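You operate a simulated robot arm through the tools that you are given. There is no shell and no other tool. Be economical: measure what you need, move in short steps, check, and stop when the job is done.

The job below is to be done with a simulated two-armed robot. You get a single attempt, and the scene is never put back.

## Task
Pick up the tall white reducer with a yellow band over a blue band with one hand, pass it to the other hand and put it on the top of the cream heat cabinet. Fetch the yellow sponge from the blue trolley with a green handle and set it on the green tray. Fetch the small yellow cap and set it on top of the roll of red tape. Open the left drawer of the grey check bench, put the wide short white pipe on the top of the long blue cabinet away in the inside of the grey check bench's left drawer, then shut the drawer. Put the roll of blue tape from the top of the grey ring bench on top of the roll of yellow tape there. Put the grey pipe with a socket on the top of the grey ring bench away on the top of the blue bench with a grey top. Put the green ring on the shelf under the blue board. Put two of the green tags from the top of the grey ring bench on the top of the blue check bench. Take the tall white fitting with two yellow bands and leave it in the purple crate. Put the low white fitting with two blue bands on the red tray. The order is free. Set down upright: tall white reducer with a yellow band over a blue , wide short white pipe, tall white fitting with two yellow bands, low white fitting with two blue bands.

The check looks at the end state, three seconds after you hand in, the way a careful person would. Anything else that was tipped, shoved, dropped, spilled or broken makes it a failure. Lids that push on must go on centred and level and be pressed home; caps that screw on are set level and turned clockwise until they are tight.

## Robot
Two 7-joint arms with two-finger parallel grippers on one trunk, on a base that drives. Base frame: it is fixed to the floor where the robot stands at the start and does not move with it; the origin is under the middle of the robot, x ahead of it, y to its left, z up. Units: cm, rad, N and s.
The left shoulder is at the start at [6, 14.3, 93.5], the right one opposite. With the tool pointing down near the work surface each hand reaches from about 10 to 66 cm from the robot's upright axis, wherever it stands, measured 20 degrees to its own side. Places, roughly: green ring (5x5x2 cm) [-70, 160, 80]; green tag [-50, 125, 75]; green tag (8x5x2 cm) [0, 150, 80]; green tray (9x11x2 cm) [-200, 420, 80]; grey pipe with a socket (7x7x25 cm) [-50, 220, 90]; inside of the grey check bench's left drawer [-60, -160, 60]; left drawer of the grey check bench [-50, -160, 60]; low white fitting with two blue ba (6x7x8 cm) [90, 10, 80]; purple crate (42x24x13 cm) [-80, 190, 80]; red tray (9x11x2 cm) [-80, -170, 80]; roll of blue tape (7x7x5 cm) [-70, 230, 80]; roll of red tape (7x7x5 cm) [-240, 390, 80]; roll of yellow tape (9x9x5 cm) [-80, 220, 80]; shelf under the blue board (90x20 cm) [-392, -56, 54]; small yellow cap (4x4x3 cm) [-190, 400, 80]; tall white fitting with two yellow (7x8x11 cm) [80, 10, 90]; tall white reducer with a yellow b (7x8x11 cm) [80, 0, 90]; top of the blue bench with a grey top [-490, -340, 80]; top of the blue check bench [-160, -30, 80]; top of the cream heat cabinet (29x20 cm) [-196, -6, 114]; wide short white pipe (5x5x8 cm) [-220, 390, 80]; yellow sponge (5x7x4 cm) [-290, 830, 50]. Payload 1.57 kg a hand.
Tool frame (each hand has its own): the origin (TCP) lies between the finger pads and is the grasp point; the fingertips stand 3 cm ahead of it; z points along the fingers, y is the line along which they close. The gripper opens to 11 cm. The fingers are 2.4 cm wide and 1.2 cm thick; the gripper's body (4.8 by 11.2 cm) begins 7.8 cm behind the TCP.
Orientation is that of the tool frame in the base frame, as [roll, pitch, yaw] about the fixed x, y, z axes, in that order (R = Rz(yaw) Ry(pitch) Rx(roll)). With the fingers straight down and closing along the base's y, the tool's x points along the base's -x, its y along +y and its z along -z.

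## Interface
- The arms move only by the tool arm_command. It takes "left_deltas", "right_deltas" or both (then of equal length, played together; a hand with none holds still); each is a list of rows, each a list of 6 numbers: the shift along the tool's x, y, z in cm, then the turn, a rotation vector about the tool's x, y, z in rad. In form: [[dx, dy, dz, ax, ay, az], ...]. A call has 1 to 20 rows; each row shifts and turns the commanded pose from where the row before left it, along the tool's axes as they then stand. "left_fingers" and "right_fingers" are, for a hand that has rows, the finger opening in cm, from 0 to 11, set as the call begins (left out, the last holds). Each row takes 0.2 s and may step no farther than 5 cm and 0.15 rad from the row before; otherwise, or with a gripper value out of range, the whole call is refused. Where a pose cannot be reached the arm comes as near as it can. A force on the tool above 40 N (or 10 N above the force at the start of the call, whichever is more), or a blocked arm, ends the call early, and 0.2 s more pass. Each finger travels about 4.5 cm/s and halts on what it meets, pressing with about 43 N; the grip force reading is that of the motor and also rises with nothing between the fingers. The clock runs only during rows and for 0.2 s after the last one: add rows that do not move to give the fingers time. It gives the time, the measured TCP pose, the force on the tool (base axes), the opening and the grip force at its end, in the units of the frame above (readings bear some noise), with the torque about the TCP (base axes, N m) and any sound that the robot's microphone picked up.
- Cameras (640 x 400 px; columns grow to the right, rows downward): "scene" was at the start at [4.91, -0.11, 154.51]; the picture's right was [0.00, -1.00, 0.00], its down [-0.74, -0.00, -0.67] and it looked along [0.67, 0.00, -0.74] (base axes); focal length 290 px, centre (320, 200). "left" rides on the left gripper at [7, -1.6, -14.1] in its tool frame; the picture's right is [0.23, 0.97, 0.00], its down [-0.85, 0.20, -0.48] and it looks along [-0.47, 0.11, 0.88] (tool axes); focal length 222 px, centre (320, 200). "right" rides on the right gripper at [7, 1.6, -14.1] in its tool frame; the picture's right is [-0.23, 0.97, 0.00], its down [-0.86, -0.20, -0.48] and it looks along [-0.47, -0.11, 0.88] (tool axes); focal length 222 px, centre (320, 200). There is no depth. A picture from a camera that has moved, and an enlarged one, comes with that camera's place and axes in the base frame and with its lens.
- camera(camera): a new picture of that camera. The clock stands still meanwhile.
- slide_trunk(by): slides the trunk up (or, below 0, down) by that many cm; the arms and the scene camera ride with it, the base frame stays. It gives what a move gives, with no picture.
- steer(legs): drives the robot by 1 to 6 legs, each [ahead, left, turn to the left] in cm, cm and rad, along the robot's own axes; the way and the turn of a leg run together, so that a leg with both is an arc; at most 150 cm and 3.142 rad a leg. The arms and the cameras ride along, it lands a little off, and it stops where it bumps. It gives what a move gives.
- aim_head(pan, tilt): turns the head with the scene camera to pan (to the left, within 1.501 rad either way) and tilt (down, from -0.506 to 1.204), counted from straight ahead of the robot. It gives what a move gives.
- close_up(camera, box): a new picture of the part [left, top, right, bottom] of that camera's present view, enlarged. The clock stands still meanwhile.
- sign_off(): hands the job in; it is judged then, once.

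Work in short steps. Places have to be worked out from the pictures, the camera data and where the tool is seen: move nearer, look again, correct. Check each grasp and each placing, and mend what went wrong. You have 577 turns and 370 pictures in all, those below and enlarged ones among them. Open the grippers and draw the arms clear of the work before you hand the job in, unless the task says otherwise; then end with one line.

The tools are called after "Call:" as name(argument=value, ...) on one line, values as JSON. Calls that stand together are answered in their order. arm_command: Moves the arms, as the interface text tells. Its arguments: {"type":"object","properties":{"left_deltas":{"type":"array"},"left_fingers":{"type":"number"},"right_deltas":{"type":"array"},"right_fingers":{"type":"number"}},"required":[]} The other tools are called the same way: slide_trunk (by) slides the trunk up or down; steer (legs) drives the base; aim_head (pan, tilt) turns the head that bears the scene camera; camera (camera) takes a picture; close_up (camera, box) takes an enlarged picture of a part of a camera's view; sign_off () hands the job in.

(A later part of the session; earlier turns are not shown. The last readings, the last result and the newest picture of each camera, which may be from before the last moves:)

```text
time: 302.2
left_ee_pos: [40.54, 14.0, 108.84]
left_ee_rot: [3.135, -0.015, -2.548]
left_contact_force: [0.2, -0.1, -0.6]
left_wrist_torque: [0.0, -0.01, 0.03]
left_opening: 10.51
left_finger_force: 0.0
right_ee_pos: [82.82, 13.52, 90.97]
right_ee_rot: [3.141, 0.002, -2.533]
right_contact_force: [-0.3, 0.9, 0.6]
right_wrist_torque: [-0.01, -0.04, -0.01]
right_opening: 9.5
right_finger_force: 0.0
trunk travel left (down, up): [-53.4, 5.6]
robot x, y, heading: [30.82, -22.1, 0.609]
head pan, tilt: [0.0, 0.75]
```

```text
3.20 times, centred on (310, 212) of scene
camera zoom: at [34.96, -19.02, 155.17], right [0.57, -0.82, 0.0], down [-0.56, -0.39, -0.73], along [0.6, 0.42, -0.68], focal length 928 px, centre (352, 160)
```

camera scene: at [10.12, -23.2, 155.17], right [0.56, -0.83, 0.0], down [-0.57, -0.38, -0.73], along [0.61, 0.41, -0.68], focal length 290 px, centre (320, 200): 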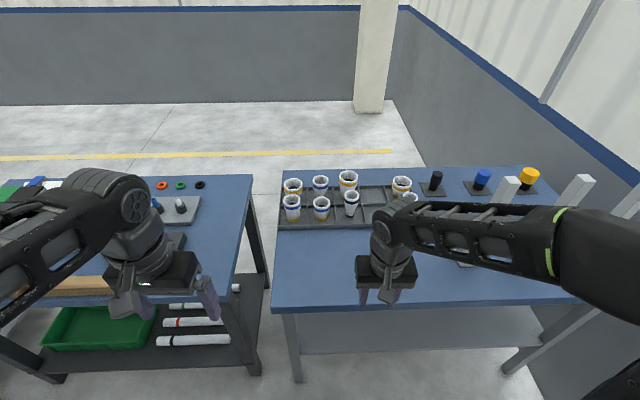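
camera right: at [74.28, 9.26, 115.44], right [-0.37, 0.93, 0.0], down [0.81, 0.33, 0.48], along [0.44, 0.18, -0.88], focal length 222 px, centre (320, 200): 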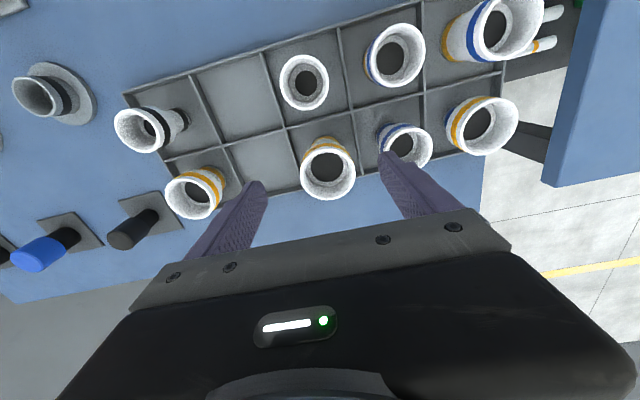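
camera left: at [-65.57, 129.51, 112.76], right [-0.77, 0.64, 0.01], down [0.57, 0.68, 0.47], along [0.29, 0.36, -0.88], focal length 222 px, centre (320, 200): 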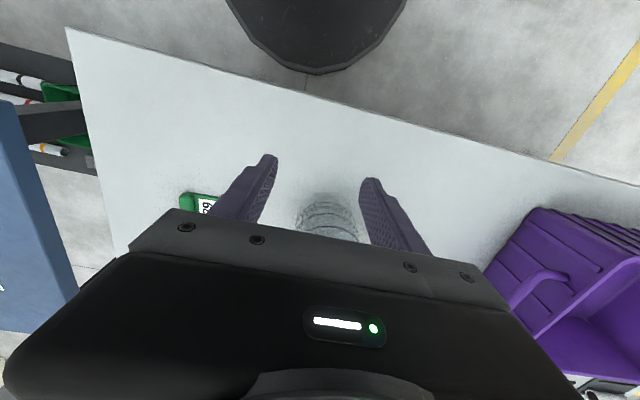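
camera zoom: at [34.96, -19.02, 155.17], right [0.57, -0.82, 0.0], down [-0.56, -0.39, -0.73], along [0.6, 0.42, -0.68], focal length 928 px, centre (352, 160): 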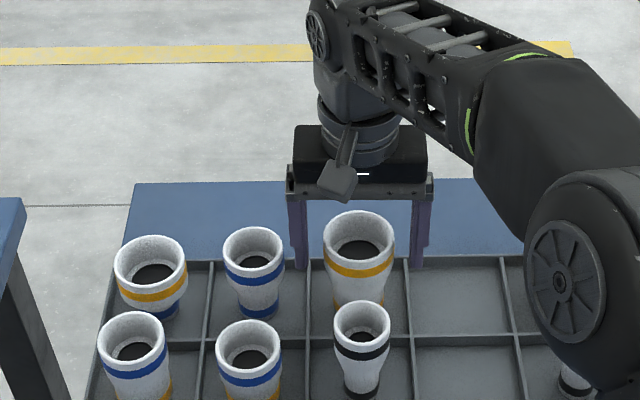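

Aligned. I close and lift.

Call:
arm_command(right_deltas=[[0, 0, 0, 0, 0, 0], [0, 0, 0, 0, 0, 0], [0, 0, 0, 0, 0, 0], [0, 0, 0, 0, 0, 0]], right_fingers=3)

Call:
arm_command(right_deltas=[[0, 0, -3, 0, 0, 0], [0, 0, -4, 0, 0, 0], [2, 0, -4, 0, 0, 0], [4, 0, -2, 0, 0, 0], [4, -1, 0, 0, 0, 0], [4, -2, 0, 0, 0, 0], [4, -2, 0, 0, 0, 0], [4, -2, 0, 0, 0, 0]])

Call:
camera(camera="scene")

```text
time: 303.2
left_ee_pos: [40.51, 14.19, 108.72]
left_ee_rot: [3.138, -0.016, -2.548]
left_contact_force: [0.7, 0.9, -0.9]
left_wrist_torque: [-0.03, -0.02, 0.0]
left_opening: 10.51
left_finger_force: 0.1
right_ee_pos: [82.79, 13.45, 91.05]
right_ee_rot: [3.139, 0.001, -2.534]
right_contact_force: [0.4, -0.2, 0.0]
right_wrist_torque: [-0.03, -0.02, 0.02]
right_opening: 6.54
right_finger_force: 34.0
trunk travel left (down, up): [-53.4, 5.6]
robot x, y, heading: [30.61, -21.64, 0.605]
head pan, tilt: [0.0, 0.75]
```

```text
time: 305.0
left_ee_pos: [40.47, 13.99, 108.77]
left_ee_rot: [3.137, -0.015, -2.548]
left_contact_force: [0.1, -0.3, 0.5]
left_wrist_torque: [-0.01, 0.02, 0.0]
left_opening: 10.52
left_finger_force: 0.0
right_ee_pos: [68.53, -5.15, 103.61]
right_ee_rot: [3.14, 0.005, -2.533]
right_contact_force: [-0.4, -0.4, -1.6]
right_wrist_torque: [0.01, -0.02, 0.03]
right_opening: 6.47
right_finger_force: 43.0
trunk travel left (down, up): [-53.4, 5.6]
robot x, y, heading: [30.54, -22.13, 0.612]
head pan, tilt: [0.0, 0.75]
```

```text
266 pictures are left
camera scene: at [34.89, -19.19, 155.17], right [0.57, -0.82, 0.0], down [-0.56, -0.39, -0.73], along [0.6, 0.42, -0.68], focal length 290 px, centre (320, 200)
```

scene: 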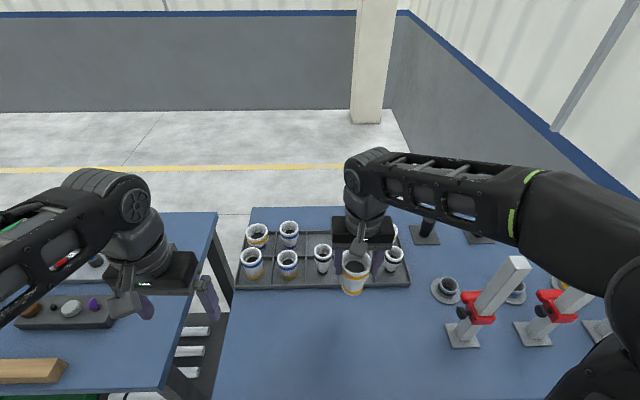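

The fitting is held. I back out and drive to the ring bench in front of the purple crate.

Call:
steer(legs=[[-40, 0, 0], [0, 0, 1.61], [121, 0, 0], [121, 0, 0], [0, 0, -1.565]])

Call:
camera(camera="scene")

```text
time: 326.7
left_ee_pos: [-143.74, 181.62, 108.83]
left_ee_rot: [3.137, -0.016, -2.466]
left_contact_force: [-0.4, -0.4, 0.2]
left_wrist_torque: [0.05, 0.0, -0.01]
left_opening: 10.51
left_finger_force: 0.1
right_ee_pos: [-114.28, 164.89, 103.63]
right_ee_rot: [3.141, 0.002, -2.449]
right_contact_force: [0.3, 0.3, -1.3]
right_wrist_torque: [-0.01, 0.01, 0.0]
right_opening: 6.32
right_finger_force: 42.7
trunk travel left (down, up): [-53.4, 5.6]
robot x, y, heading: [-150.8, 145.0, 0.69]
head pan, tilt: [0.0, 0.75]
```

```text
265 pictures are left
camera scene: at [-146.62, 148.15, 155.17], right [0.63, -0.77, 0.0], down [-0.53, -0.43, -0.73], along [0.56, 0.46, -0.68], focal length 290 px, centre (320, 200)
```

scene: 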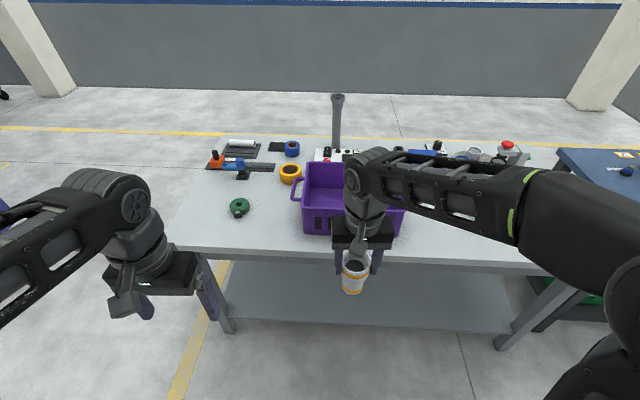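

I raise the cup by 5 cm and drive 28 cm closer.

Call:
arm_command(right_deltas=[[0, 0, -4, 0, 0, 0], [3, 0, -3, 0, 0, 0]])

Call:
steer(legs=[[28, 0, 0]])

Call:
camera(camera="scene")

Call:
camera(camera="right")

```text
time: 327.3
left_ee_pos: [-143.74, 181.62, 108.73]
left_ee_rot: [3.137, -0.014, -2.466]
left_contact_force: [0.0, 0.7, -1.0]
left_wrist_torque: [0.0, -0.01, -0.01]
left_opening: 10.48
left_finger_force: 0.1
right_ee_pos: [-116.73, 162.77, 110.62]
right_ee_rot: [3.141, 0.002, -2.45]
right_contact_force: [0.3, -0.7, -1.2]
right_wrist_torque: [-0.02, 0.02, -0.01]
right_opening: 6.31
right_finger_force: 43.4
trunk travel left (down, up): [-53.4, 5.6]
robot x, y, heading: [-150.56, 145.01, 0.688]
head pan, tilt: [0.0, 0.75]
```

```text
time: 329.2
left_ee_pos: [-122.24, 199.21, 108.79]
left_ee_rot: [3.137, -0.017, -2.468]
left_contact_force: [0.5, -0.5, 0.6]
left_wrist_torque: [0.0, 0.05, 0.0]
left_opening: 10.48
left_finger_force: 0.1
right_ee_pos: [-95.2, 180.53, 110.61]
right_ee_rot: [3.141, 0.002, -2.452]
right_contact_force: [0.5, -0.2, -2.5]
right_wrist_torque: [-0.03, 0.03, -0.01]
right_opening: 6.31
right_finger_force: 43.0
trunk travel left (down, up): [-53.4, 5.6]
robot x, y, heading: [-129.16, 162.44, 0.681]
head pan, tilt: [0.0, 0.75]
```

```text
264 pictures are left
camera scene: at [-125.12, 165.82, 155.16], right [0.63, -0.77, 0.0], down [-0.53, -0.43, -0.73], along [0.56, 0.46, -0.68], focal length 290 px, centre (320, 200)
```

scene: 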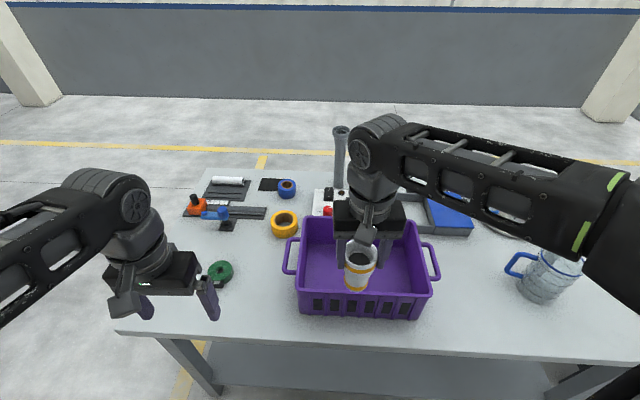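

```text
263 pictures are left
camera right: at [-101.72, 177.26, 124.62], right [-0.44, 0.9, 0.0], down [0.79, 0.39, 0.48], along [0.43, 0.21, -0.88], focal length 222 px, centre (320, 200)
```

right: 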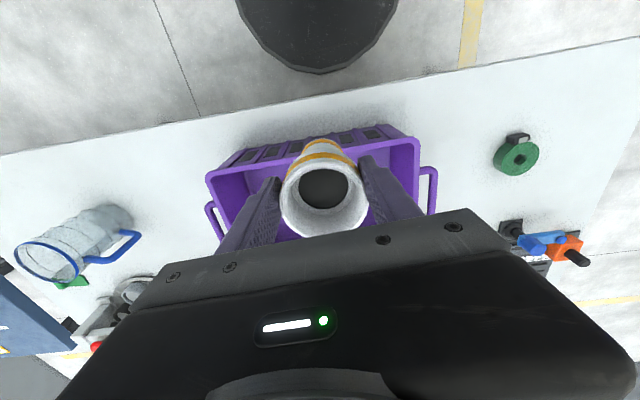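

I move over the crate's middle (-80.5, 187) and lower partway.

Call:
arm_command(right_deltas=[[-4, -1, 0, 0, 0, 0], [-4, -1, 0, 0, 0, 0], [-4, -1.1, 0, 0, 0, 0], [-3.5, -1.1, 0, 0, 0, 0], [0, 0, 4, 0, 0, 0], [0, 0, 4, 0, 0, 0]])

Call:
close_up(camera="scene", box=[270, 160, 460, 330])

Call:
camera(camera="right")

```text
time: 330.6
left_ee_pos: [-122.32, 199.29, 108.8]
left_ee_rot: [3.138, -0.015, -2.469]
left_contact_force: [0.0, 0.2, -0.2]
left_wrist_torque: [0.04, 0.01, -0.01]
left_opening: 10.53
left_finger_force: 0.0
right_ee_pos: [-81.9, 186.82, 102.57]
right_ee_rot: [3.139, 0.003, -2.449]
right_contact_force: [-0.1, -1.2, -1.3]
right_wrist_torque: [0.03, -0.01, 0.0]
right_opening: 6.26
right_finger_force: 43.1
right hand out of reach, approached as far as the arm can: row 4
trunk travel left (down, up): [-53.4, 5.6]
robot x, y, heading: [-129.6, 162.38, 0.686]
head pan, tilt: [0.0, 0.75]
```

```text
2.35 times, centred on (365, 245) of scene
camera zoom: at [-125.22, 165.75, 155.17], right [0.63, -0.77, 0.0], down [-0.53, -0.43, -0.73], along [0.57, 0.46, -0.68], focal length 682 px, centre (214, 94)
```

zoom: 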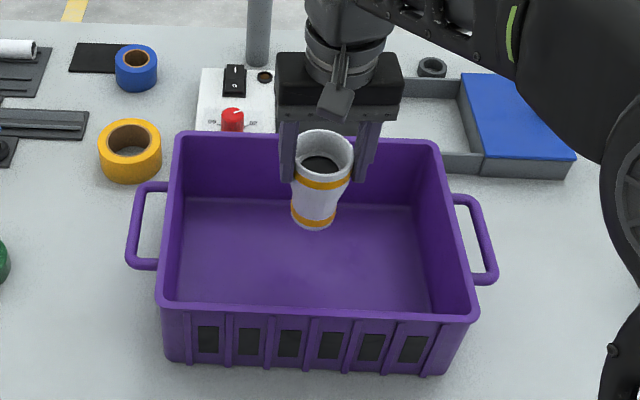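

```text
261 pictures are left
camera right: at [-88.41, 183.53, 116.6], right [-0.45, 0.9, 0.0], down [0.79, 0.39, 0.48], along [0.43, 0.22, -0.88], focal length 222 px, centre (320, 200)
```

right: 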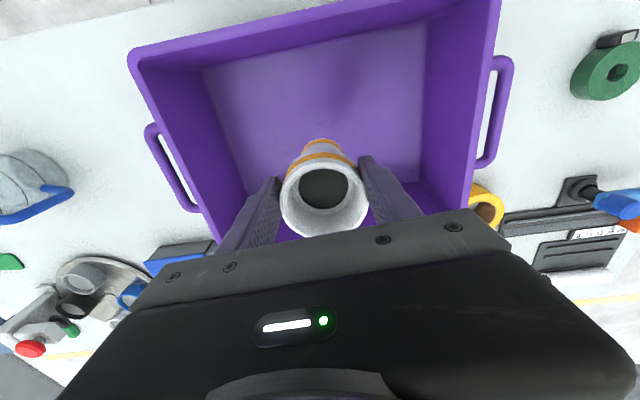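

Centred. I lower 9 cm, then small steps to contact.

Call:
arm_command(right_deltas=[[0, 0, 4, 0, 0, 0], [0, 0, 4, 0, 0, 0], [0, 0, 1.5, 0, 0, 0]])

Call:
arm_command(right_deltas=[[0, 0, 0.6, 0, 0, 0]])

Call:
arm_command(right_deltas=[[0, 0, 0.6, 0, 0, 0]])

```text
time: 331.4
left_ee_pos: [-122.31, 199.25, 108.69]
left_ee_rot: [3.138, -0.016, -2.47]
left_contact_force: [-0.6, -0.5, 0.2]
left_wrist_torque: [-0.02, -0.01, -0.01]
left_opening: 10.5
left_finger_force: 0.2
right_ee_pos: [-81.85, 186.63, 93.2]
right_ee_rot: [3.141, 0.002, -2.452]
right_contact_force: [0.4, -0.3, -2.2]
right_wrist_torque: [-0.03, -0.01, 0.0]
right_opening: 6.29
right_finger_force: 43.4
trunk travel left (down, up): [-53.4, 5.6]
robot x, y, heading: [-129.18, 162.42, 0.691]
head pan, tilt: [0.0, 0.75]
```

```text
time: 331.8
left_ee_pos: [-122.29, 199.18, 108.75]
left_ee_rot: [3.136, -0.016, -2.467]
left_contact_force: [0.7, 0.1, -0.2]
left_wrist_torque: [-0.03, 0.0, 0.0]
left_opening: 10.5
left_finger_force: 0.0
right_ee_pos: [-81.77, 186.66, 92.61]
right_ee_rot: [3.14, 0.003, -2.451]
right_contact_force: [-0.5, -0.6, -1.2]
right_wrist_torque: [-0.04, 0.0, -0.01]
right_opening: 6.28
right_finger_force: 42.7
trunk travel left (down, up): [-53.4, 5.6]
robot x, y, heading: [-129.37, 162.63, 0.685]
head pan, tilt: [0.0, 0.75]
```

```text
time: 332.2
left_ee_pos: [-122.31, 199.19, 108.73]
left_ee_rot: [3.136, -0.018, -2.469]
left_contact_force: [0.2, -0.4, 0.7]
left_wrist_torque: [0.02, 0.01, -0.01]
left_opening: 10.51
left_finger_force: 0.0
right_ee_pos: [-81.71, 186.73, 91.92]
right_ee_rot: [3.141, 0.001, -2.453]
right_contact_force: [0.5, -0.6, -1.1]
right_wrist_torque: [0.01, -0.01, 0.01]
right_opening: 6.27
right_finger_force: 43.5
trunk travel left (down, up): [-53.4, 5.6]
robot x, y, heading: [-129.36, 162.45, 0.688]
head pan, tilt: [0.0, 0.75]
```

Call:
arm_command(right_deltas=[[0, 0, 0.5, 0, 0, 0]])

Call:
arm_command(right_deltas=[[0, 0, 0.5, 0, 0, 0]])

Call:
arm_command(right_deltas=[[0, 0, 0.5, 0, 0, 0]])

```text
time: 332.6
left_ee_pos: [-122.21, 199.22, 108.71]
left_ee_rot: [3.138, -0.017, -2.469]
left_contact_force: [0.5, 0.1, -0.6]
left_wrist_torque: [0.03, -0.02, -0.03]
left_opening: 10.5
left_finger_force: 0.0
right_ee_pos: [-81.67, 186.69, 91.39]
right_ee_rot: [3.141, 0.002, -2.452]
right_contact_force: [0.1, -0.2, -1.3]
right_wrist_torque: [0.0, 0.02, 0.03]
right_opening: 6.26
right_finger_force: 43.1
trunk travel left (down, up): [-53.4, 5.6]
robot x, y, heading: [-128.92, 162.9, 0.687]
head pan, tilt: [0.0, 0.75]
```

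```text
time: 333.0
left_ee_pos: [-122.38, 199.17, 108.74]
left_ee_rot: [3.136, -0.015, -2.469]
left_contact_force: [0.1, 0.4, -0.1]
left_wrist_torque: [-0.02, 0.0, -0.02]
left_opening: 10.48
left_finger_force: 0.0
right_ee_pos: [-81.81, 186.7, 91.03]
right_ee_rot: [3.141, 0.005, -2.45]
right_contact_force: [-1.0, -0.5, 3.1]
right_wrist_torque: [-0.01, -0.08, 0.02]
right_opening: 6.29
right_finger_force: 43.3
trunk travel left (down, up): [-53.4, 5.6]
robot x, y, heading: [-129.21, 162.48, 0.682]
head pan, tilt: [0.0, 0.75]
```

```text
time: 333.4
left_ee_pos: [-122.49, 199.04, 108.91]
left_ee_rot: [3.137, -0.012, -2.47]
left_contact_force: [-0.6, -0.7, 0.2]
left_wrist_torque: [-0.03, 0.01, -0.02]
left_opening: 10.52
left_finger_force: 0.1
right_ee_pos: [-81.84, 186.6, 90.97]
right_ee_rot: [3.139, 0.009, -2.451]
right_contact_force: [0.1, -6.3, 41.4]
right_wrist_torque: [-0.58, -0.14, 0.19]
right_opening: 6.27
right_finger_force: 43.2
trunk travel left (down, up): [-53.4, 5.6]
robot x, y, heading: [-129.23, 162.39, 0.687]
head pan, tilt: [0.0, 0.75]
```

Contact with the crate floor. I open and rise.

Call:
arm_command(right_deltas=[[0, 0, -0.3, 0, 0, 0], [0, 0, 0, 0, 0, 0], [0, 0, 0, 0, 0, 0], [0, 0, -2, 0, 0, 0], [0, 0, -4, 0, 0, 0], [0, 0, -4, 0, 0, 0], [0, 0, -4, 0, 0, 0], [4, 0, 0, 0, 0, 0], [4, 0, 0, 0, 0, 0], [4, 0, 0, 0, 0, 0], [4, 0, 0, 0, 0, 0]], right_fingers=9.5)

Call:
camera(camera="scene")

```text
time: 335.8
left_ee_pos: [-122.38, 199.1, 108.87]
left_ee_rot: [3.136, -0.016, -2.469]
left_contact_force: [-0.3, 0.5, -0.6]
left_wrist_torque: [0.0, -0.02, -0.01]
left_opening: 10.51
left_finger_force: 0.0
right_ee_pos: [-93.9, 176.66, 104.6]
right_ee_rot: [3.139, 0.004, -2.453]
right_contact_force: [0.1, 0.2, 0.6]
right_wrist_torque: [0.0, -0.02, 0.01]
right_opening: 9.48
right_finger_force: 0.2
trunk travel left (down, up): [-53.4, 5.6]
robot x, y, heading: [-129.1, 162.59, 0.691]
head pan, tilt: [0.0, 0.75]
```

```text
260 pictures are left
camera scene: at [-125.28, 165.65, 155.17], right [0.63, -0.77, 0.0], down [-0.53, -0.43, -0.73], along [0.57, 0.46, -0.68], focal length 290 px, centre (320, 200)
```

scene: 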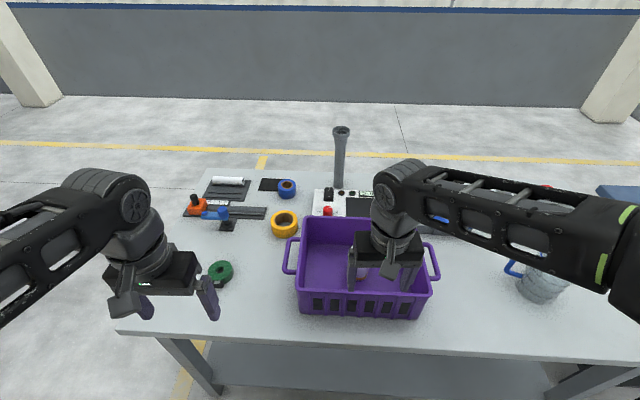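

Call:
camera(camera="right")

Call:
close_up(camera="scene", box=[150, 110, 370, 260])

```text
259 pictures are left
camera right: at [-100.51, 173.26, 118.7], right [-0.44, 0.9, 0.0], down [0.79, 0.39, 0.48], along [0.43, 0.22, -0.88], focal length 222 px, centre (320, 200)
```

right: 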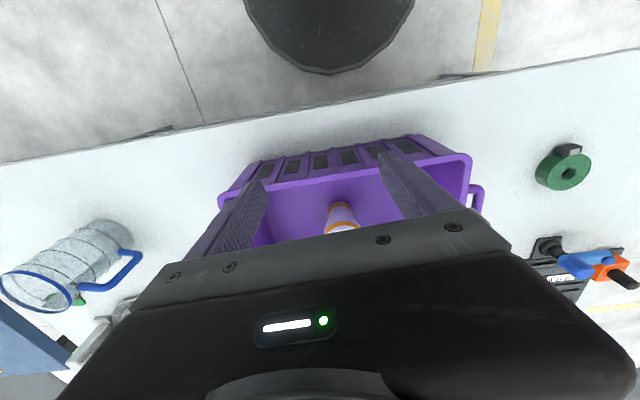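

```text
2.67 times, centred on (260, 185) of scene
camera zoom: at [-125.28, 165.65, 155.17], right [0.63, -0.77, 0.0], down [-0.53, -0.43, -0.73], along [0.57, 0.46, -0.68], focal length 773 px, centre (480, 240)
```

zoom: 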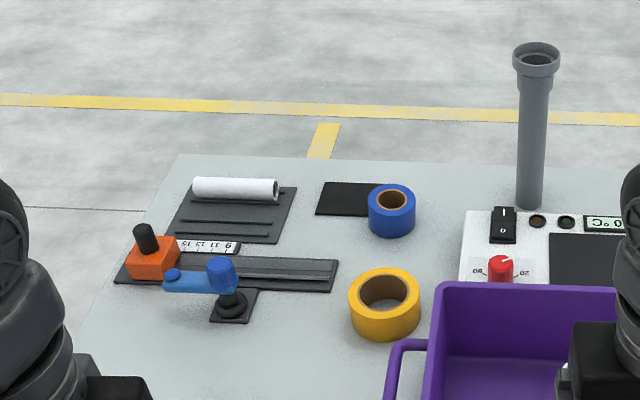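

The fitting stands in the crate. Next the second tag: I move right along the bench to the tag end.

Call:
steer(legs=[[-14, 0, -0.028], [0, -88, 0], [10, 0, 0]])

Call:
camera(camera="scene")

```text
time: 342.1
left_ee_pos: [-70.78, 126.73, 108.76]
left_ee_rot: [3.137, -0.016, -2.501]
left_contact_force: [0.6, -0.5, 0.1]
left_wrist_torque: [-0.04, 0.01, 0.03]
left_opening: 10.52
left_finger_force: 0.1
right_ee_pos: [-43.15, 103.2, 104.65]
right_ee_rot: [3.14, -0.001, -2.485]
right_contact_force: [0.6, -0.5, 0.6]
right_wrist_torque: [-0.01, 0.03, -0.03]
right_opening: 9.51
right_finger_force: 0.0
trunk travel left (down, up): [-53.4, 5.6]
robot x, y, heading: [-79.18, 90.11, 0.653]
head pan, tilt: [0.0, 0.75]
```

```text
257 pictures are left
camera scene: at [-74.72, 93.4, 155.16], right [0.61, -0.79, 0.0], down [-0.54, -0.42, -0.73], along [0.58, 0.44, -0.68], focal length 290 px, centre (320, 200)
```

scene: 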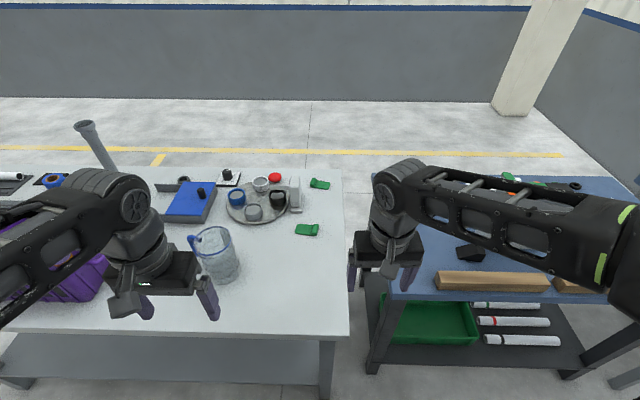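

Call:
steer(legs=[[0, 2, 0], [10, 0, 0]])

Call:
close_up(camera="scene", box=[220, 160, 380, 290])

```text
time: 343.7
left_ee_pos: [-64.01, 134.49, 108.75]
left_ee_rot: [3.135, -0.016, -2.5]
left_contact_force: [0.1, 0.3, -0.2]
left_wrist_torque: [-0.02, 0.06, -0.01]
left_opening: 10.5
left_finger_force: 0.1
right_ee_pos: [-36.33, 110.99, 104.56]
right_ee_rot: [3.14, 0.0, -2.484]
right_contact_force: [1.6, -0.8, -0.5]
right_wrist_torque: [-0.02, 0.03, 0.01]
right_opening: 9.48
right_finger_force: 0.0
trunk travel left (down, up): [-53.4, 5.6]
robot x, y, heading: [-72.13, 97.87, 0.656]
head pan, tilt: [0.0, 0.75]
```

```text
3.08 times, centred on (300, 225) of scene
camera zoom: at [-67.91, 101.12, 155.16], right [0.61, -0.79, 0.0], down [-0.54, -0.42, -0.73], along [0.58, 0.44, -0.68], focal length 892 px, centre (382, 123)
```

zoom: 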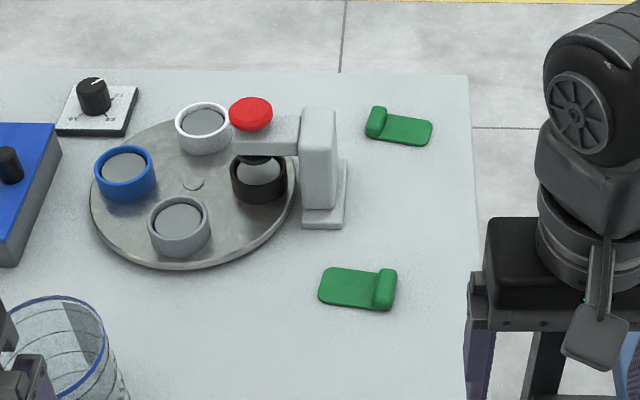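

I bring the right hand over T2's raised bar at (-24.5, 133.5).

Call:
arm_command(right_deltas=[[-3.85, 1.77, 0, 0, 0, 0], [-3.85, 1.77, 0, 0, 0, 0], [-3.85, 1.77, 0, 0, 0, 0], [-3.85, 1.77, 1, 0, 0, 0], [-3.85, 1.77, 1, 0, 0, 0], [-3.85, 1.75, 1, 0, 0, 0], [0, 0, 4, 0, 0, 0], [0, 0, 4, 0, 0, 0]], right_fingers=5)

Call:
camera(camera="right")

Call:
close_up(camera="scene", box=[240, 180, 360, 270])

```text
time: 345.5
left_ee_pos: [-64.07, 134.49, 108.83]
left_ee_rot: [3.136, -0.016, -2.5]
left_contact_force: [0.0, 0.5, 0.3]
left_wrist_torque: [-0.01, 0.01, 0.01]
left_opening: 10.49
left_finger_force: 0.0
right_ee_pos: [-24.68, 133.47, 93.49]
right_ee_rot: [3.139, -0.001, -2.484]
right_contact_force: [-0.5, -0.4, 0.5]
right_wrist_torque: [-0.02, 0.0, -0.01]
right_opening: 5.0
right_finger_force: 0.0
trunk travel left (down, up): [-53.4, 5.6]
robot x, y, heading: [-72.3, 97.86, 0.656]
head pan, tilt: [0.0, 0.75]
```

```text
255 pictures are left
camera right: at [-31.25, 130.39, 107.63], right [-0.42, 0.91, 0.0], down [0.8, 0.36, 0.48], along [0.44, 0.2, -0.88], focal length 222 px, centre (320, 200)
```

right: 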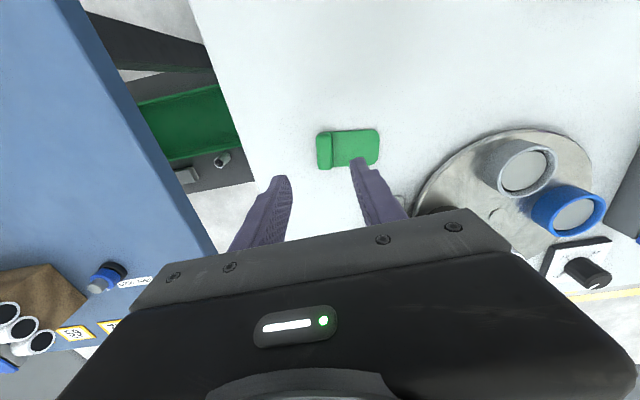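

```text
4.44 times, centred on (300, 225) of scene
camera zoom: at [-68.05, 101.06, 155.17], right [0.61, -0.79, 0.0], down [-0.54, -0.42, -0.73], along [0.58, 0.44, -0.68], focal length 1289 px, centre (409, 89)
```

zoom: 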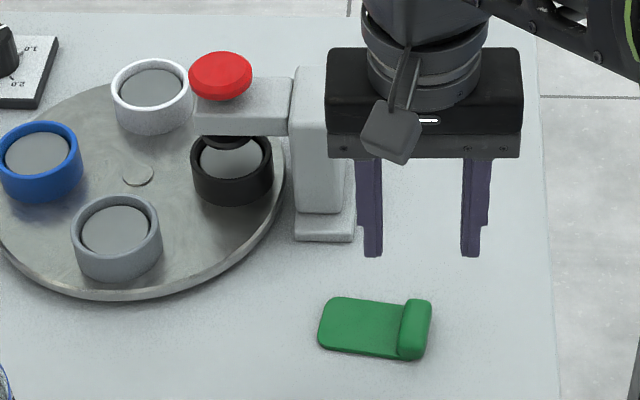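

Aligned with the bar. I descend to 84.2 and close.

Call:
arm_command(right_deltas=[[0, 0.1, 4, 0, 0, 0], [0, 0, 4, 0, 0, 0], [0, 0, 1.3, 0, 0, 0]])

Call:
arm_command(right_deltas=[[0, 0, 0, 0, 0, 0], [0, 0, 0, 0, 0, 0], [0, 0, 0, 0, 0, 0], [0, 0, 0, 0, 0, 0]], right_fingers=0.5)

Call:
close_up(camera="scene", box=[240, 180, 360, 270])

```text
time: 346.3
left_ee_pos: [-64.15, 134.3, 108.84]
left_ee_rot: [3.137, -0.017, -2.502]
left_contact_force: [-0.2, 0.9, -0.4]
left_wrist_torque: [-0.01, 0.01, -0.01]
left_opening: 10.51
left_finger_force: 0.1
right_ee_pos: [-24.87, 133.57, 84.37]
right_ee_rot: [3.139, 0.001, -2.484]
right_contact_force: [1.2, -0.1, 0.4]
right_wrist_torque: [0.0, 0.0, 0.02]
right_opening: 5.02
right_finger_force: 0.1
trunk travel left (down, up): [-53.4, 5.6]
robot x, y, heading: [-72.37, 97.88, 0.654]
head pan, tilt: [0.0, 0.75]
```

```text
time: 347.3
left_ee_pos: [-64.09, 134.25, 108.73]
left_ee_rot: [3.135, -0.016, -2.502]
left_contact_force: [-0.5, 0.0, -0.2]
left_wrist_torque: [0.02, 0.02, -0.03]
left_opening: 10.52
left_finger_force: 0.1
right_ee_pos: [-24.95, 133.5, 84.62]
right_ee_rot: [3.14, 0.001, -2.485]
right_contact_force: [0.5, 0.0, 0.2]
right_wrist_torque: [-0.04, -0.02, 0.0]
right_opening: 1.88
right_finger_force: 32.9
trunk travel left (down, up): [-53.4, 5.6]
robot x, y, heading: [-71.91, 98.16, 0.657]
head pan, tilt: [0.0, 0.75]
```

```text
4.44 times, centred on (300, 225) of scene
camera zoom: at [-68.09, 101.0, 155.17], right [0.61, -0.79, 0.0], down [-0.54, -0.42, -0.73], along [0.58, 0.45, -0.68], focal length 1289 px, centre (409, 89)
```

zoom: 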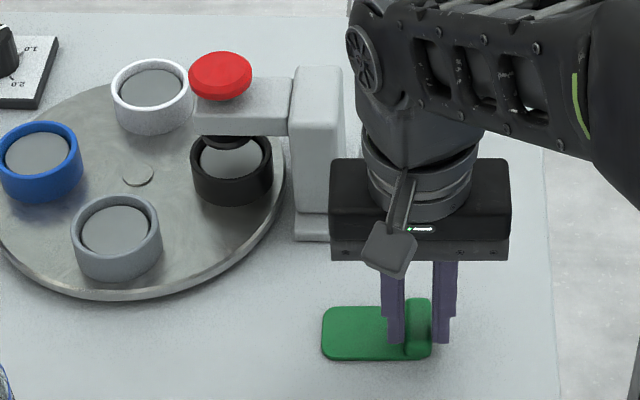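

Gripped. I lift, retract and drive to the blue check bench again.

Call:
arm_command(right_deltas=[[0, 0, -3, 0, 0, 0], [0, 0, -4, 0, 0, 0], [1, -1, -4, 0, 0, 0], [3.5, -2, -3, 0, 0, 0], [4, -2.5, 0, 0, 0, 0], [4, -2.5, 0, 0, 0, 0], [4, -2.5, 0, 0, 0, 0], [4, -1, 0, 0, 0, 0]])

Call:
steer(legs=[[-46, 0, 0], [0, 0, -3.005], [0, 12, 0], [24, 0, 0]])

Call:
camera(camera="scene")

```text
refused: row 4 steps farther than a row can; nothing moved
```

```text
time: 359.3
left_ee_pos: [-119.18, 6.82, 108.78]
left_ee_rot: [3.135, -0.017, 0.797]
left_contact_force: [0.5, 0.1, -0.7]
left_wrist_torque: [0.03, -0.04, 0.02]
left_opening: 10.55
left_finger_force: 0.0
right_ee_pos: [-157.97, 1.37, 84.47]
right_ee_rot: [3.139, 0.002, 0.811]
right_contact_force: [0.6, 0.1, -0.1]
right_wrist_torque: [0.04, -0.02, 0.01]
right_opening: 0.48
right_finger_force: 0.3
trunk travel left (down, up): [-53.4, 5.6]
robot x, y, heading: [-116.43, 43.9, -2.328]
head pan, tilt: [0.0, 0.75]
```

```text
252 pictures are left
camera scene: at [-120.31, 39.94, 155.16], right [-0.72, 0.69, 0.0], down [0.47, 0.49, -0.73], along [-0.5, -0.53, -0.68], focal length 290 px, centre (320, 200)
```

scene: 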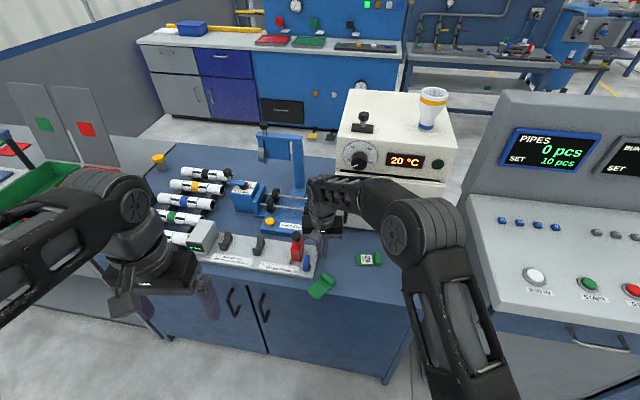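

The arm move was refused while the drive ran, so the hand travelled low; the tag appears to have slipped out onto the check bench's front. I take a close look before moving.

Call:
close_up(camera="scene", box=[220, 190, 400, 320])

Call:
camera(camera="right")

```text
3.08 times, centred on (310, 255) of scene
camera zoom: at [-120.31, 39.94, 155.16], right [-0.72, 0.69, 0.0], down [0.47, 0.49, -0.73], along [-0.5, -0.53, -0.68], focal length 892 px, centre (351, 31)
```

zoom: 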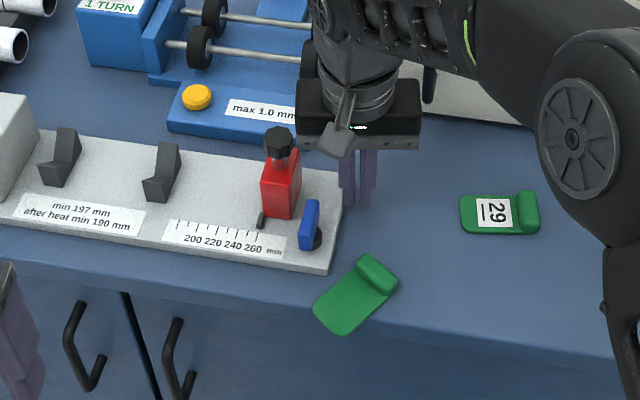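

```text
250 pictures are left
camera right: at [-152.12, 5.43, 98.54], right [0.55, -0.84, 0.0], down [-0.73, -0.48, 0.48], along [-0.4, -0.27, -0.88], focal length 222 px, centre (320, 200)
```

right: 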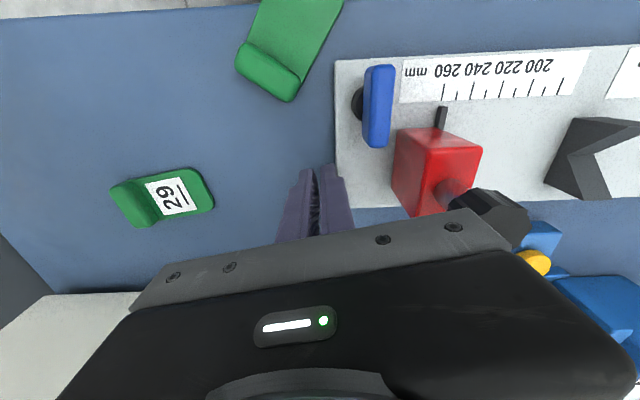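

Both tags are on the check bench, but the second lies at the very front edge. I raise the hand, turn it about 60° to match its bar, and regrasp to move it inward.

Call:
arm_command(right_deltas=[[0, 0, -4, 0, 0, 0], [0, 0, -4, 0, 0, 0], [0, 0, -3, 0, 0, -0.15], [0, 0, 0, 0, 0, -0.15], [0, 0, 0, 0, 0, -0.15], [0, 0, 0, 0, 0, -0.15], [0, 0, 0, 0, 0, -0.15], [0, 0, 0, 0, 0, -0.15], [0, 0, 0, 0, 0, -0.15]], right_fingers=5)

Call:
camera(camera="right")

Call:
close_up(camera="scene", box=[220, 190, 400, 320])

```text
time: 361.3
left_ee_pos: [-119.07, 6.65, 108.83]
left_ee_rot: [3.137, -0.015, 0.796]
left_contact_force: [0.0, 0.4, -0.4]
left_wrist_torque: [0.05, 0.01, 0.02]
left_opening: 10.52
left_finger_force: 0.0
right_ee_pos: [-158.0, 1.57, 95.65]
right_ee_rot: [-3.14, 0.002, 1.863]
right_contact_force: [0.2, 0.0, 0.1]
right_wrist_torque: [0.01, 0.02, 0.0]
right_opening: 4.97
right_finger_force: 0.0
trunk travel left (down, up): [-53.4, 5.6]
robot x, y, heading: [-116.62, 44.08, -2.335]
head pan, tilt: [0.0, 0.75]
```

```text
249 pictures are left
camera right: at [-158.48, 8.71, 109.56], right [1.0, 0.06, 0.0], down [0.06, -0.87, 0.48], along [0.03, -0.48, -0.88], focal length 222 px, centre (320, 200)
```

right: 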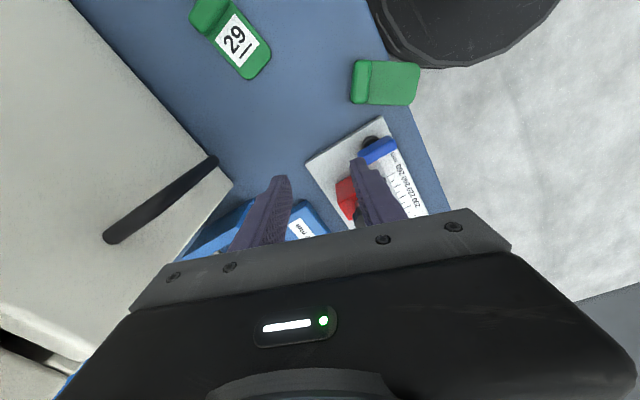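

```text
3.08 times, centred on (310, 255) of scene
camera zoom: at [-120.24, 40.01, 155.17], right [-0.72, 0.69, 0.0], down [0.47, 0.49, -0.73], along [-0.5, -0.53, -0.68], focal length 892 px, centre (351, 31)
```

zoom: 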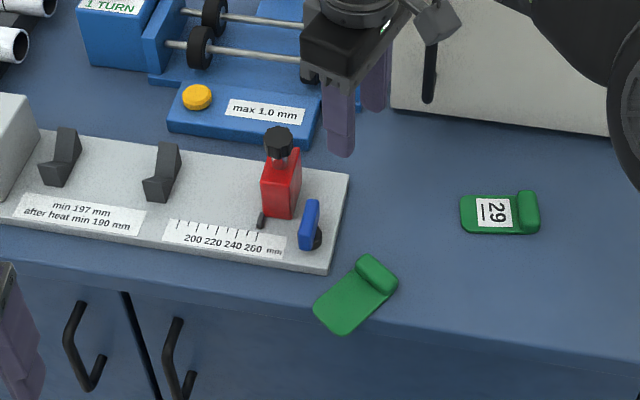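

I move over the bar and descend.

Call:
arm_command(right_deltas=[[2.65, 3.15, 0, 0, 0, 0], [2.65, 3.15, 0, 0, 0, 0], [0, 0, 4, 0, 0, 0], [0, 0, 4, 0, 0, 0]])

Call:
camera(camera="right")

```text
time: 362.3
left_ee_pos: [-119.04, 6.66, 108.8]
left_ee_rot: [3.137, -0.017, 0.795]
left_contact_force: [0.0, -0.1, 0.4]
left_wrist_torque: [-0.03, 0.02, -0.01]
left_opening: 10.51
left_finger_force: 0.1
right_ee_pos: [-153.61, 8.56, 87.51]
right_ee_rot: [-3.14, 0.003, 1.86]
right_contact_force: [-0.3, 0.1, -0.1]
right_wrist_torque: [0.01, 0.03, -0.01]
right_opening: 4.99
right_finger_force: 0.0
trunk travel left (down, up): [-53.4, 5.6]
robot x, y, heading: [-116.5, 43.95, -2.331]
head pan, tilt: [0.0, 0.75]
```

```text
247 pictures are left
camera right: at [-154.18, 15.7, 101.53], right [1.0, 0.06, 0.0], down [0.05, -0.87, 0.48], along [0.03, -0.48, -0.88], focal length 222 px, centre (320, 200)
```

right: 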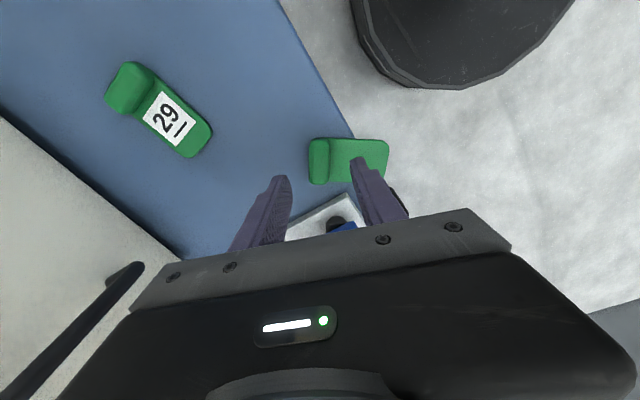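

Call:
arm_command(right_deltas=[[0.4, 0, 1.6, 0, 0, 0], [0, 0, 1.6, 0, 0, 0]])

Call:
arm_command(right_deltas=[[0, 0, 0, 0, 0, 0], [0, 0, 0, 0, 0, 0], [0, 0, 0, 0, 0, 0], [0, 0, 0, 0, 0, 0], [0, 0, -2, 0, 0, 0], [0, 0, -2, 0, 0, 0]], right_fingers=0.5)

Call:
close_up(camera="scene", box=[220, 190, 400, 320])

```text
time: 362.9
left_ee_pos: [-119.04, 6.81, 108.8]
left_ee_rot: [3.137, -0.014, 0.796]
left_contact_force: [0.0, 0.1, 0.9]
left_wrist_torque: [0.04, -0.02, 0.0]
left_opening: 10.51
left_finger_force: 0.0
right_ee_pos: [-153.78, 8.88, 84.37]
right_ee_rot: [-3.14, 0.002, 1.862]
right_contact_force: [-0.7, -0.4, -0.5]
right_wrist_torque: [-0.03, 0.01, 0.0]
right_opening: 5.03
right_finger_force: 0.0
trunk travel left (down, up): [-53.4, 5.6]
robot x, y, heading: [-116.58, 44.12, -2.329]
head pan, tilt: [0.0, 0.75]
```

```text
time: 364.3
left_ee_pos: [-119.06, 6.75, 108.82]
left_ee_rot: [3.136, -0.014, 0.798]
left_contact_force: [0.2, 0.7, -0.5]
left_wrist_torque: [-0.01, 0.0, 0.02]
left_opening: 10.5
left_finger_force: 0.1
right_ee_pos: [-153.56, 8.98, 88.36]
right_ee_rot: [-3.139, 0.003, 1.861]
right_contact_force: [0.9, -0.1, -1.3]
right_wrist_torque: [0.0, -0.01, 0.03]
right_opening: 1.88
right_finger_force: 32.9
trunk travel left (down, up): [-53.4, 5.6]
robot x, y, heading: [-116.75, 44.07, -2.333]
head pan, tilt: [0.0, 0.75]
```

```text
3.08 times, centred on (310, 255) of scene
camera zoom: at [-120.23, 40.03, 155.17], right [-0.72, 0.69, 0.0], down [0.47, 0.49, -0.73], along [-0.5, -0.53, -0.68], focal length 892 px, centre (351, 31)
```

zoom: 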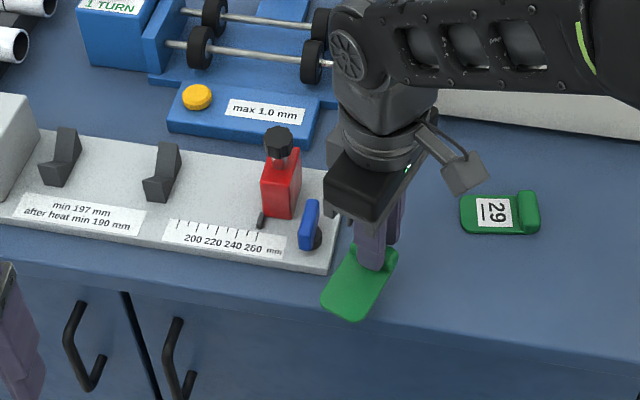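

Held. I shift it inward about 9 cm to the free area and set it down.

Call:
arm_command(right_deltas=[[-0.23, -4.45, 0, 0, 0, 0], [-0.23, -4.45, 0, 0, 0, 0], [0, 0, 2, 0, 0, 0], [0, 0, 1.8, 0, 0, 0]])

Call:
close_up(camera="scene", box=[220, 190, 400, 320])

```text
time: 365.3
left_ee_pos: [-119.19, 6.74, 108.73]
left_ee_rot: [3.137, -0.016, 0.797]
left_contact_force: [-0.3, 0.2, 0.8]
left_wrist_torque: [0.02, 0.01, -0.03]
left_opening: 10.5
left_finger_force: 0.1
right_ee_pos: [-162.09, 5.76, 84.62]
right_ee_rot: [-3.14, 0.004, 1.861]
right_contact_force: [0.4, -0.2, -0.3]
right_wrist_torque: [0.0, -0.01, 0.02]
right_opening: 1.86
right_finger_force: 33.6
trunk travel left (down, up): [-53.4, 5.6]
robot x, y, heading: [-116.69, 43.96, -2.331]
head pan, tilt: [0.0, 0.75]
```

```text
3.08 times, centred on (310, 255) of scene
camera zoom: at [-120.28, 39.99, 155.17], right [-0.72, 0.69, 0.0], down [0.47, 0.49, -0.73], along [-0.5, -0.53, -0.68], focal length 892 px, centre (351, 31)
```

zoom: 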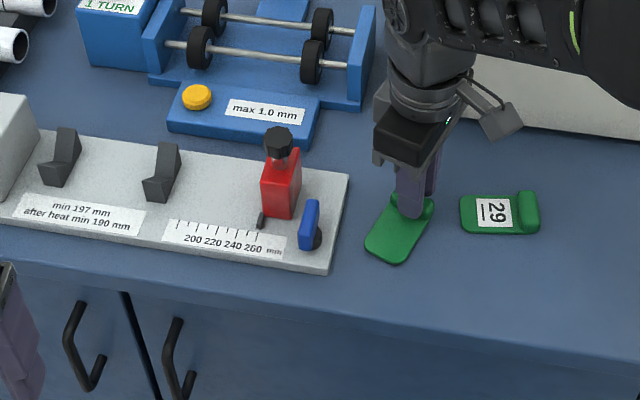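

Well placed. I lower the last few mm, release and rise.

Call:
arm_command(right_deltas=[[0, 0, 0.4, 0, 0, 0]])

Call:
arm_command(right_deltas=[[0, 0, 0, 0, 0, 0], [0, 0, 0, 0, 0, 0], [0, 0, -3, 0, 0, 0], [0, 0, -4, 0, 0, 0], [0, 0, -4, 0, 0, 0], [0, 0, -4, 0, 0, 0]], right_fingers=4.5)

Call:
close_up(camera="scene", box=[220, 190, 400, 320])

```text
time: 365.7
left_ee_pos: [-118.99, 6.78, 108.84]
left_ee_rot: [3.135, -0.016, 0.795]
left_contact_force: [-0.9, -0.5, 0.0]
left_wrist_torque: [-0.04, 0.02, -0.02]
left_opening: 10.49
left_finger_force: 0.0
right_ee_pos: [-162.16, 5.79, 84.35]
right_ee_rot: [-3.137, 0.003, 1.861]
right_contact_force: [0.9, 1.3, 6.5]
right_wrist_torque: [0.18, -0.08, 0.02]
right_opening: 1.84
right_finger_force: 32.6
trunk travel left (down, up): [-53.4, 5.6]
robot x, y, heading: [-115.94, 44.12, -2.333]
head pan, tilt: [0.0, 0.75]
```

```text
time: 367.1
left_ee_pos: [-119.0, 6.76, 108.83]
left_ee_rot: [3.136, -0.015, 0.796]
left_contact_force: [0.1, -0.3, 0.2]
left_wrist_torque: [0.03, -0.01, -0.01]
left_opening: 10.49
left_finger_force: 0.1
right_ee_pos: [-161.99, 6.0, 99.25]
right_ee_rot: [-3.14, 0.004, 1.862]
right_contact_force: [0.3, -0.7, 1.0]
right_wrist_torque: [0.01, -0.02, 0.0]
right_opening: 4.5
right_finger_force: 0.0
trunk travel left (down, up): [-53.4, 5.6]
robot x, y, heading: [-116.47, 44.29, -2.334]
head pan, tilt: [0.0, 0.75]
```

```text
3.08 times, centred on (310, 255) of scene
camera zoom: at [-120.21, 40.03, 155.17], right [-0.72, 0.69, 0.0], down [0.47, 0.49, -0.73], along [-0.51, -0.53, -0.68], focal length 892 px, centre (351, 31)
```

zoom: 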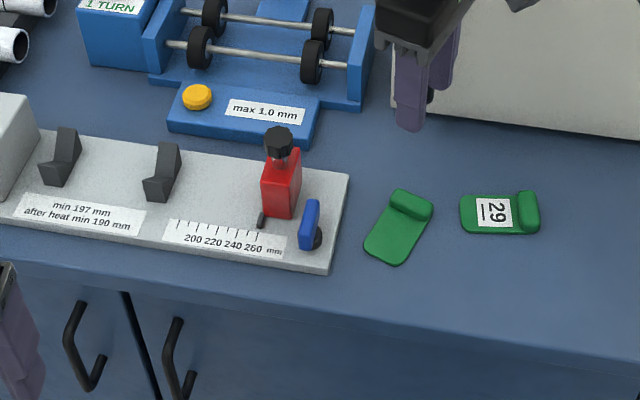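

Both tags lie on the check bench. I restore the right hand's yaw, retract it, and drive around to the ring bench's far side.

Call:
arm_command(right_deltas=[[0, 0, 0, 0, 0, 0.15], [0, 0, 0, 0, 0, 0.15], [0, 0, 0, 0, 0, 0.15], [0, 0, 0, 0, 0, 0.15], [0, 0, 0, 0, 0, 0.15], [0, 0, 0, 0, 0, 0.15], [0, 0, 0, 0, 0, 0.15], [4, -1, -1, 0, 0, 0], [4, -1, -1, 0, 0, 0], [4, -1, -1, 0, 0, 0], [4, -1, 0, 0, 0, 0], [4, -1, 0, 0, 0, 0]])

Call:
steer(legs=[[-40, 0, 0], [0, 0, -1.666], [150, 0, 0], [0, 0, -1.034], [126, 0, 0], [0, 0, -1.349]])

Call:
aim_head(pan=0, tilt=0.5)

Call:
camera(camera="scene")

```text
time: 369.7
left_ee_pos: [-118.96, 6.81, 108.88]
left_ee_rot: [3.137, -0.017, 0.795]
left_contact_force: [-1.0, 0.0, -0.8]
left_wrist_torque: [-0.01, 0.03, -0.02]
left_opening: 10.51
left_finger_force: 0.1
right_ee_pos: [-151.69, 24.04, 101.92]
right_ee_rot: [3.139, 0.002, 0.811]
right_contact_force: [0.0, 0.2, 0.0]
right_wrist_torque: [0.03, 0.02, 0.01]
right_opening: 4.5
right_finger_force: 0.1
trunk travel left (down, up): [-53.4, 5.6]
robot x, y, heading: [-116.28, 43.57, -2.329]
head pan, tilt: [0.0, 0.75]
```

```text
time: 395.1
left_ee_pos: [-116.88, 325.66, 108.85]
left_ee_rot: [3.136, -0.016, 3.023]
left_contact_force: [-0.1, 0.1, 0.6]
left_wrist_torque: [0.0, 0.01, 0.0]
left_opening: 10.54
left_finger_force: 0.0
right_ee_pos: [-110.49, 289.53, 101.99]
right_ee_rot: [3.139, 0.002, 3.04]
right_contact_force: [0.3, -0.6, 0.0]
right_wrist_torque: [0.0, 0.01, -0.02]
right_opening: 4.49
right_finger_force: 0.0
trunk travel left (down, up): [-53.4, 5.6]
robot x, y, heading: [-148.24, 305.09, -0.107]
head pan, tilt: [0.0, 0.75]
```

```text
time: 395.9
left_ee_pos: [-116.81, 325.74, 108.74]
left_ee_rot: [3.136, -0.016, 3.026]
left_contact_force: [1.3, 1.1, -0.1]
left_wrist_torque: [0.02, -0.01, 0.02]
left_opening: 10.49
left_finger_force: 0.1
right_ee_pos: [-110.45, 289.48, 101.93]
right_ee_rot: [3.14, 0.003, 3.041]
right_contact_force: [-0.2, 0.8, 0.1]
right_wrist_torque: [0.02, -0.01, 0.02]
right_opening: 4.5
right_finger_force: 0.1
trunk travel left (down, up): [-53.4, 5.6]
robot x, y, heading: [-147.65, 305.02, -0.108]
head pan, tilt: [0.0, 0.499]
```

```text
243 pictures are left
camera scene: at [-141.76, 304.19, 157.36], right [-0.1, -0.99, 0.0], down [-0.48, 0.05, -0.88], along [0.87, -0.09, -0.48], focal length 290 px, centre (320, 200)
```

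scene: 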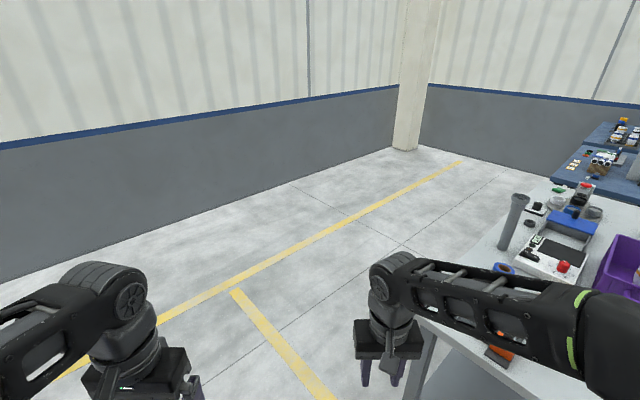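

There's room behind the bench. I continue and turn to face its far side.

Call:
steer(legs=[[98, 0, 0], [0, 0, -2.376], [0, 48, 0]])

Call:
aim_head(pan=0, tilt=0.75)

Call:
camera(camera="scene")

```text
time: 409.1
left_ee_pos: [-31.14, 220.19, 108.73]
left_ee_rot: [3.136, -0.014, 0.625]
left_contact_force: [0.6, -0.7, 0.2]
left_wrist_torque: [0.0, -0.01, 0.04]
left_opening: 10.5
left_finger_force: 0.0
right_ee_pos: [-60.45, 242.66, 101.97]
right_ee_rot: [3.139, 0.004, 0.641]
right_contact_force: [-0.7, -0.2, 0.0]
right_wrist_torque: [0.06, 0.01, -0.02]
right_opening: 4.5
right_finger_force: 0.1
trunk travel left (down, up): [-53.4, 5.6]
robot x, y, heading: [-22.46, 256.21, -2.502]
head pan, tilt: [0.0, 0.499]
```

```text
time: 409.9
left_ee_pos: [-31.22, 220.33, 108.78]
left_ee_rot: [3.135, -0.017, 0.625]
left_contact_force: [0.4, 0.7, -0.1]
left_wrist_torque: [-0.01, -0.03, -0.02]
left_opening: 10.49
left_finger_force: 0.1
right_ee_pos: [-60.33, 242.65, 101.98]
right_ee_rot: [3.14, 0.003, 0.641]
right_contact_force: [-0.1, 0.0, 0.0]
right_wrist_torque: [-0.01, 0.01, -0.03]
right_opening: 4.53
right_finger_force: 0.0
trunk travel left (down, up): [-53.4, 5.6]
robot x, y, heading: [-22.32, 256.66, -2.504]
head pan, tilt: [0.0, 0.75]
```

```text
242 pictures are left
camera scene: at [-26.7, 253.22, 155.18], right [-0.6, 0.8, 0.0], down [0.55, 0.41, -0.73], along [-0.59, -0.44, -0.68], focal length 290 px, centre (320, 200)
```

scene: 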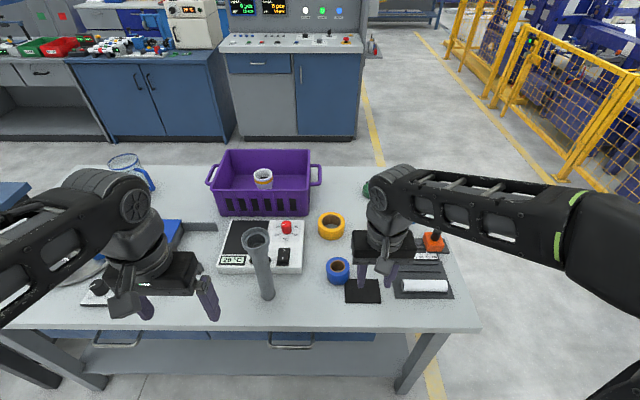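

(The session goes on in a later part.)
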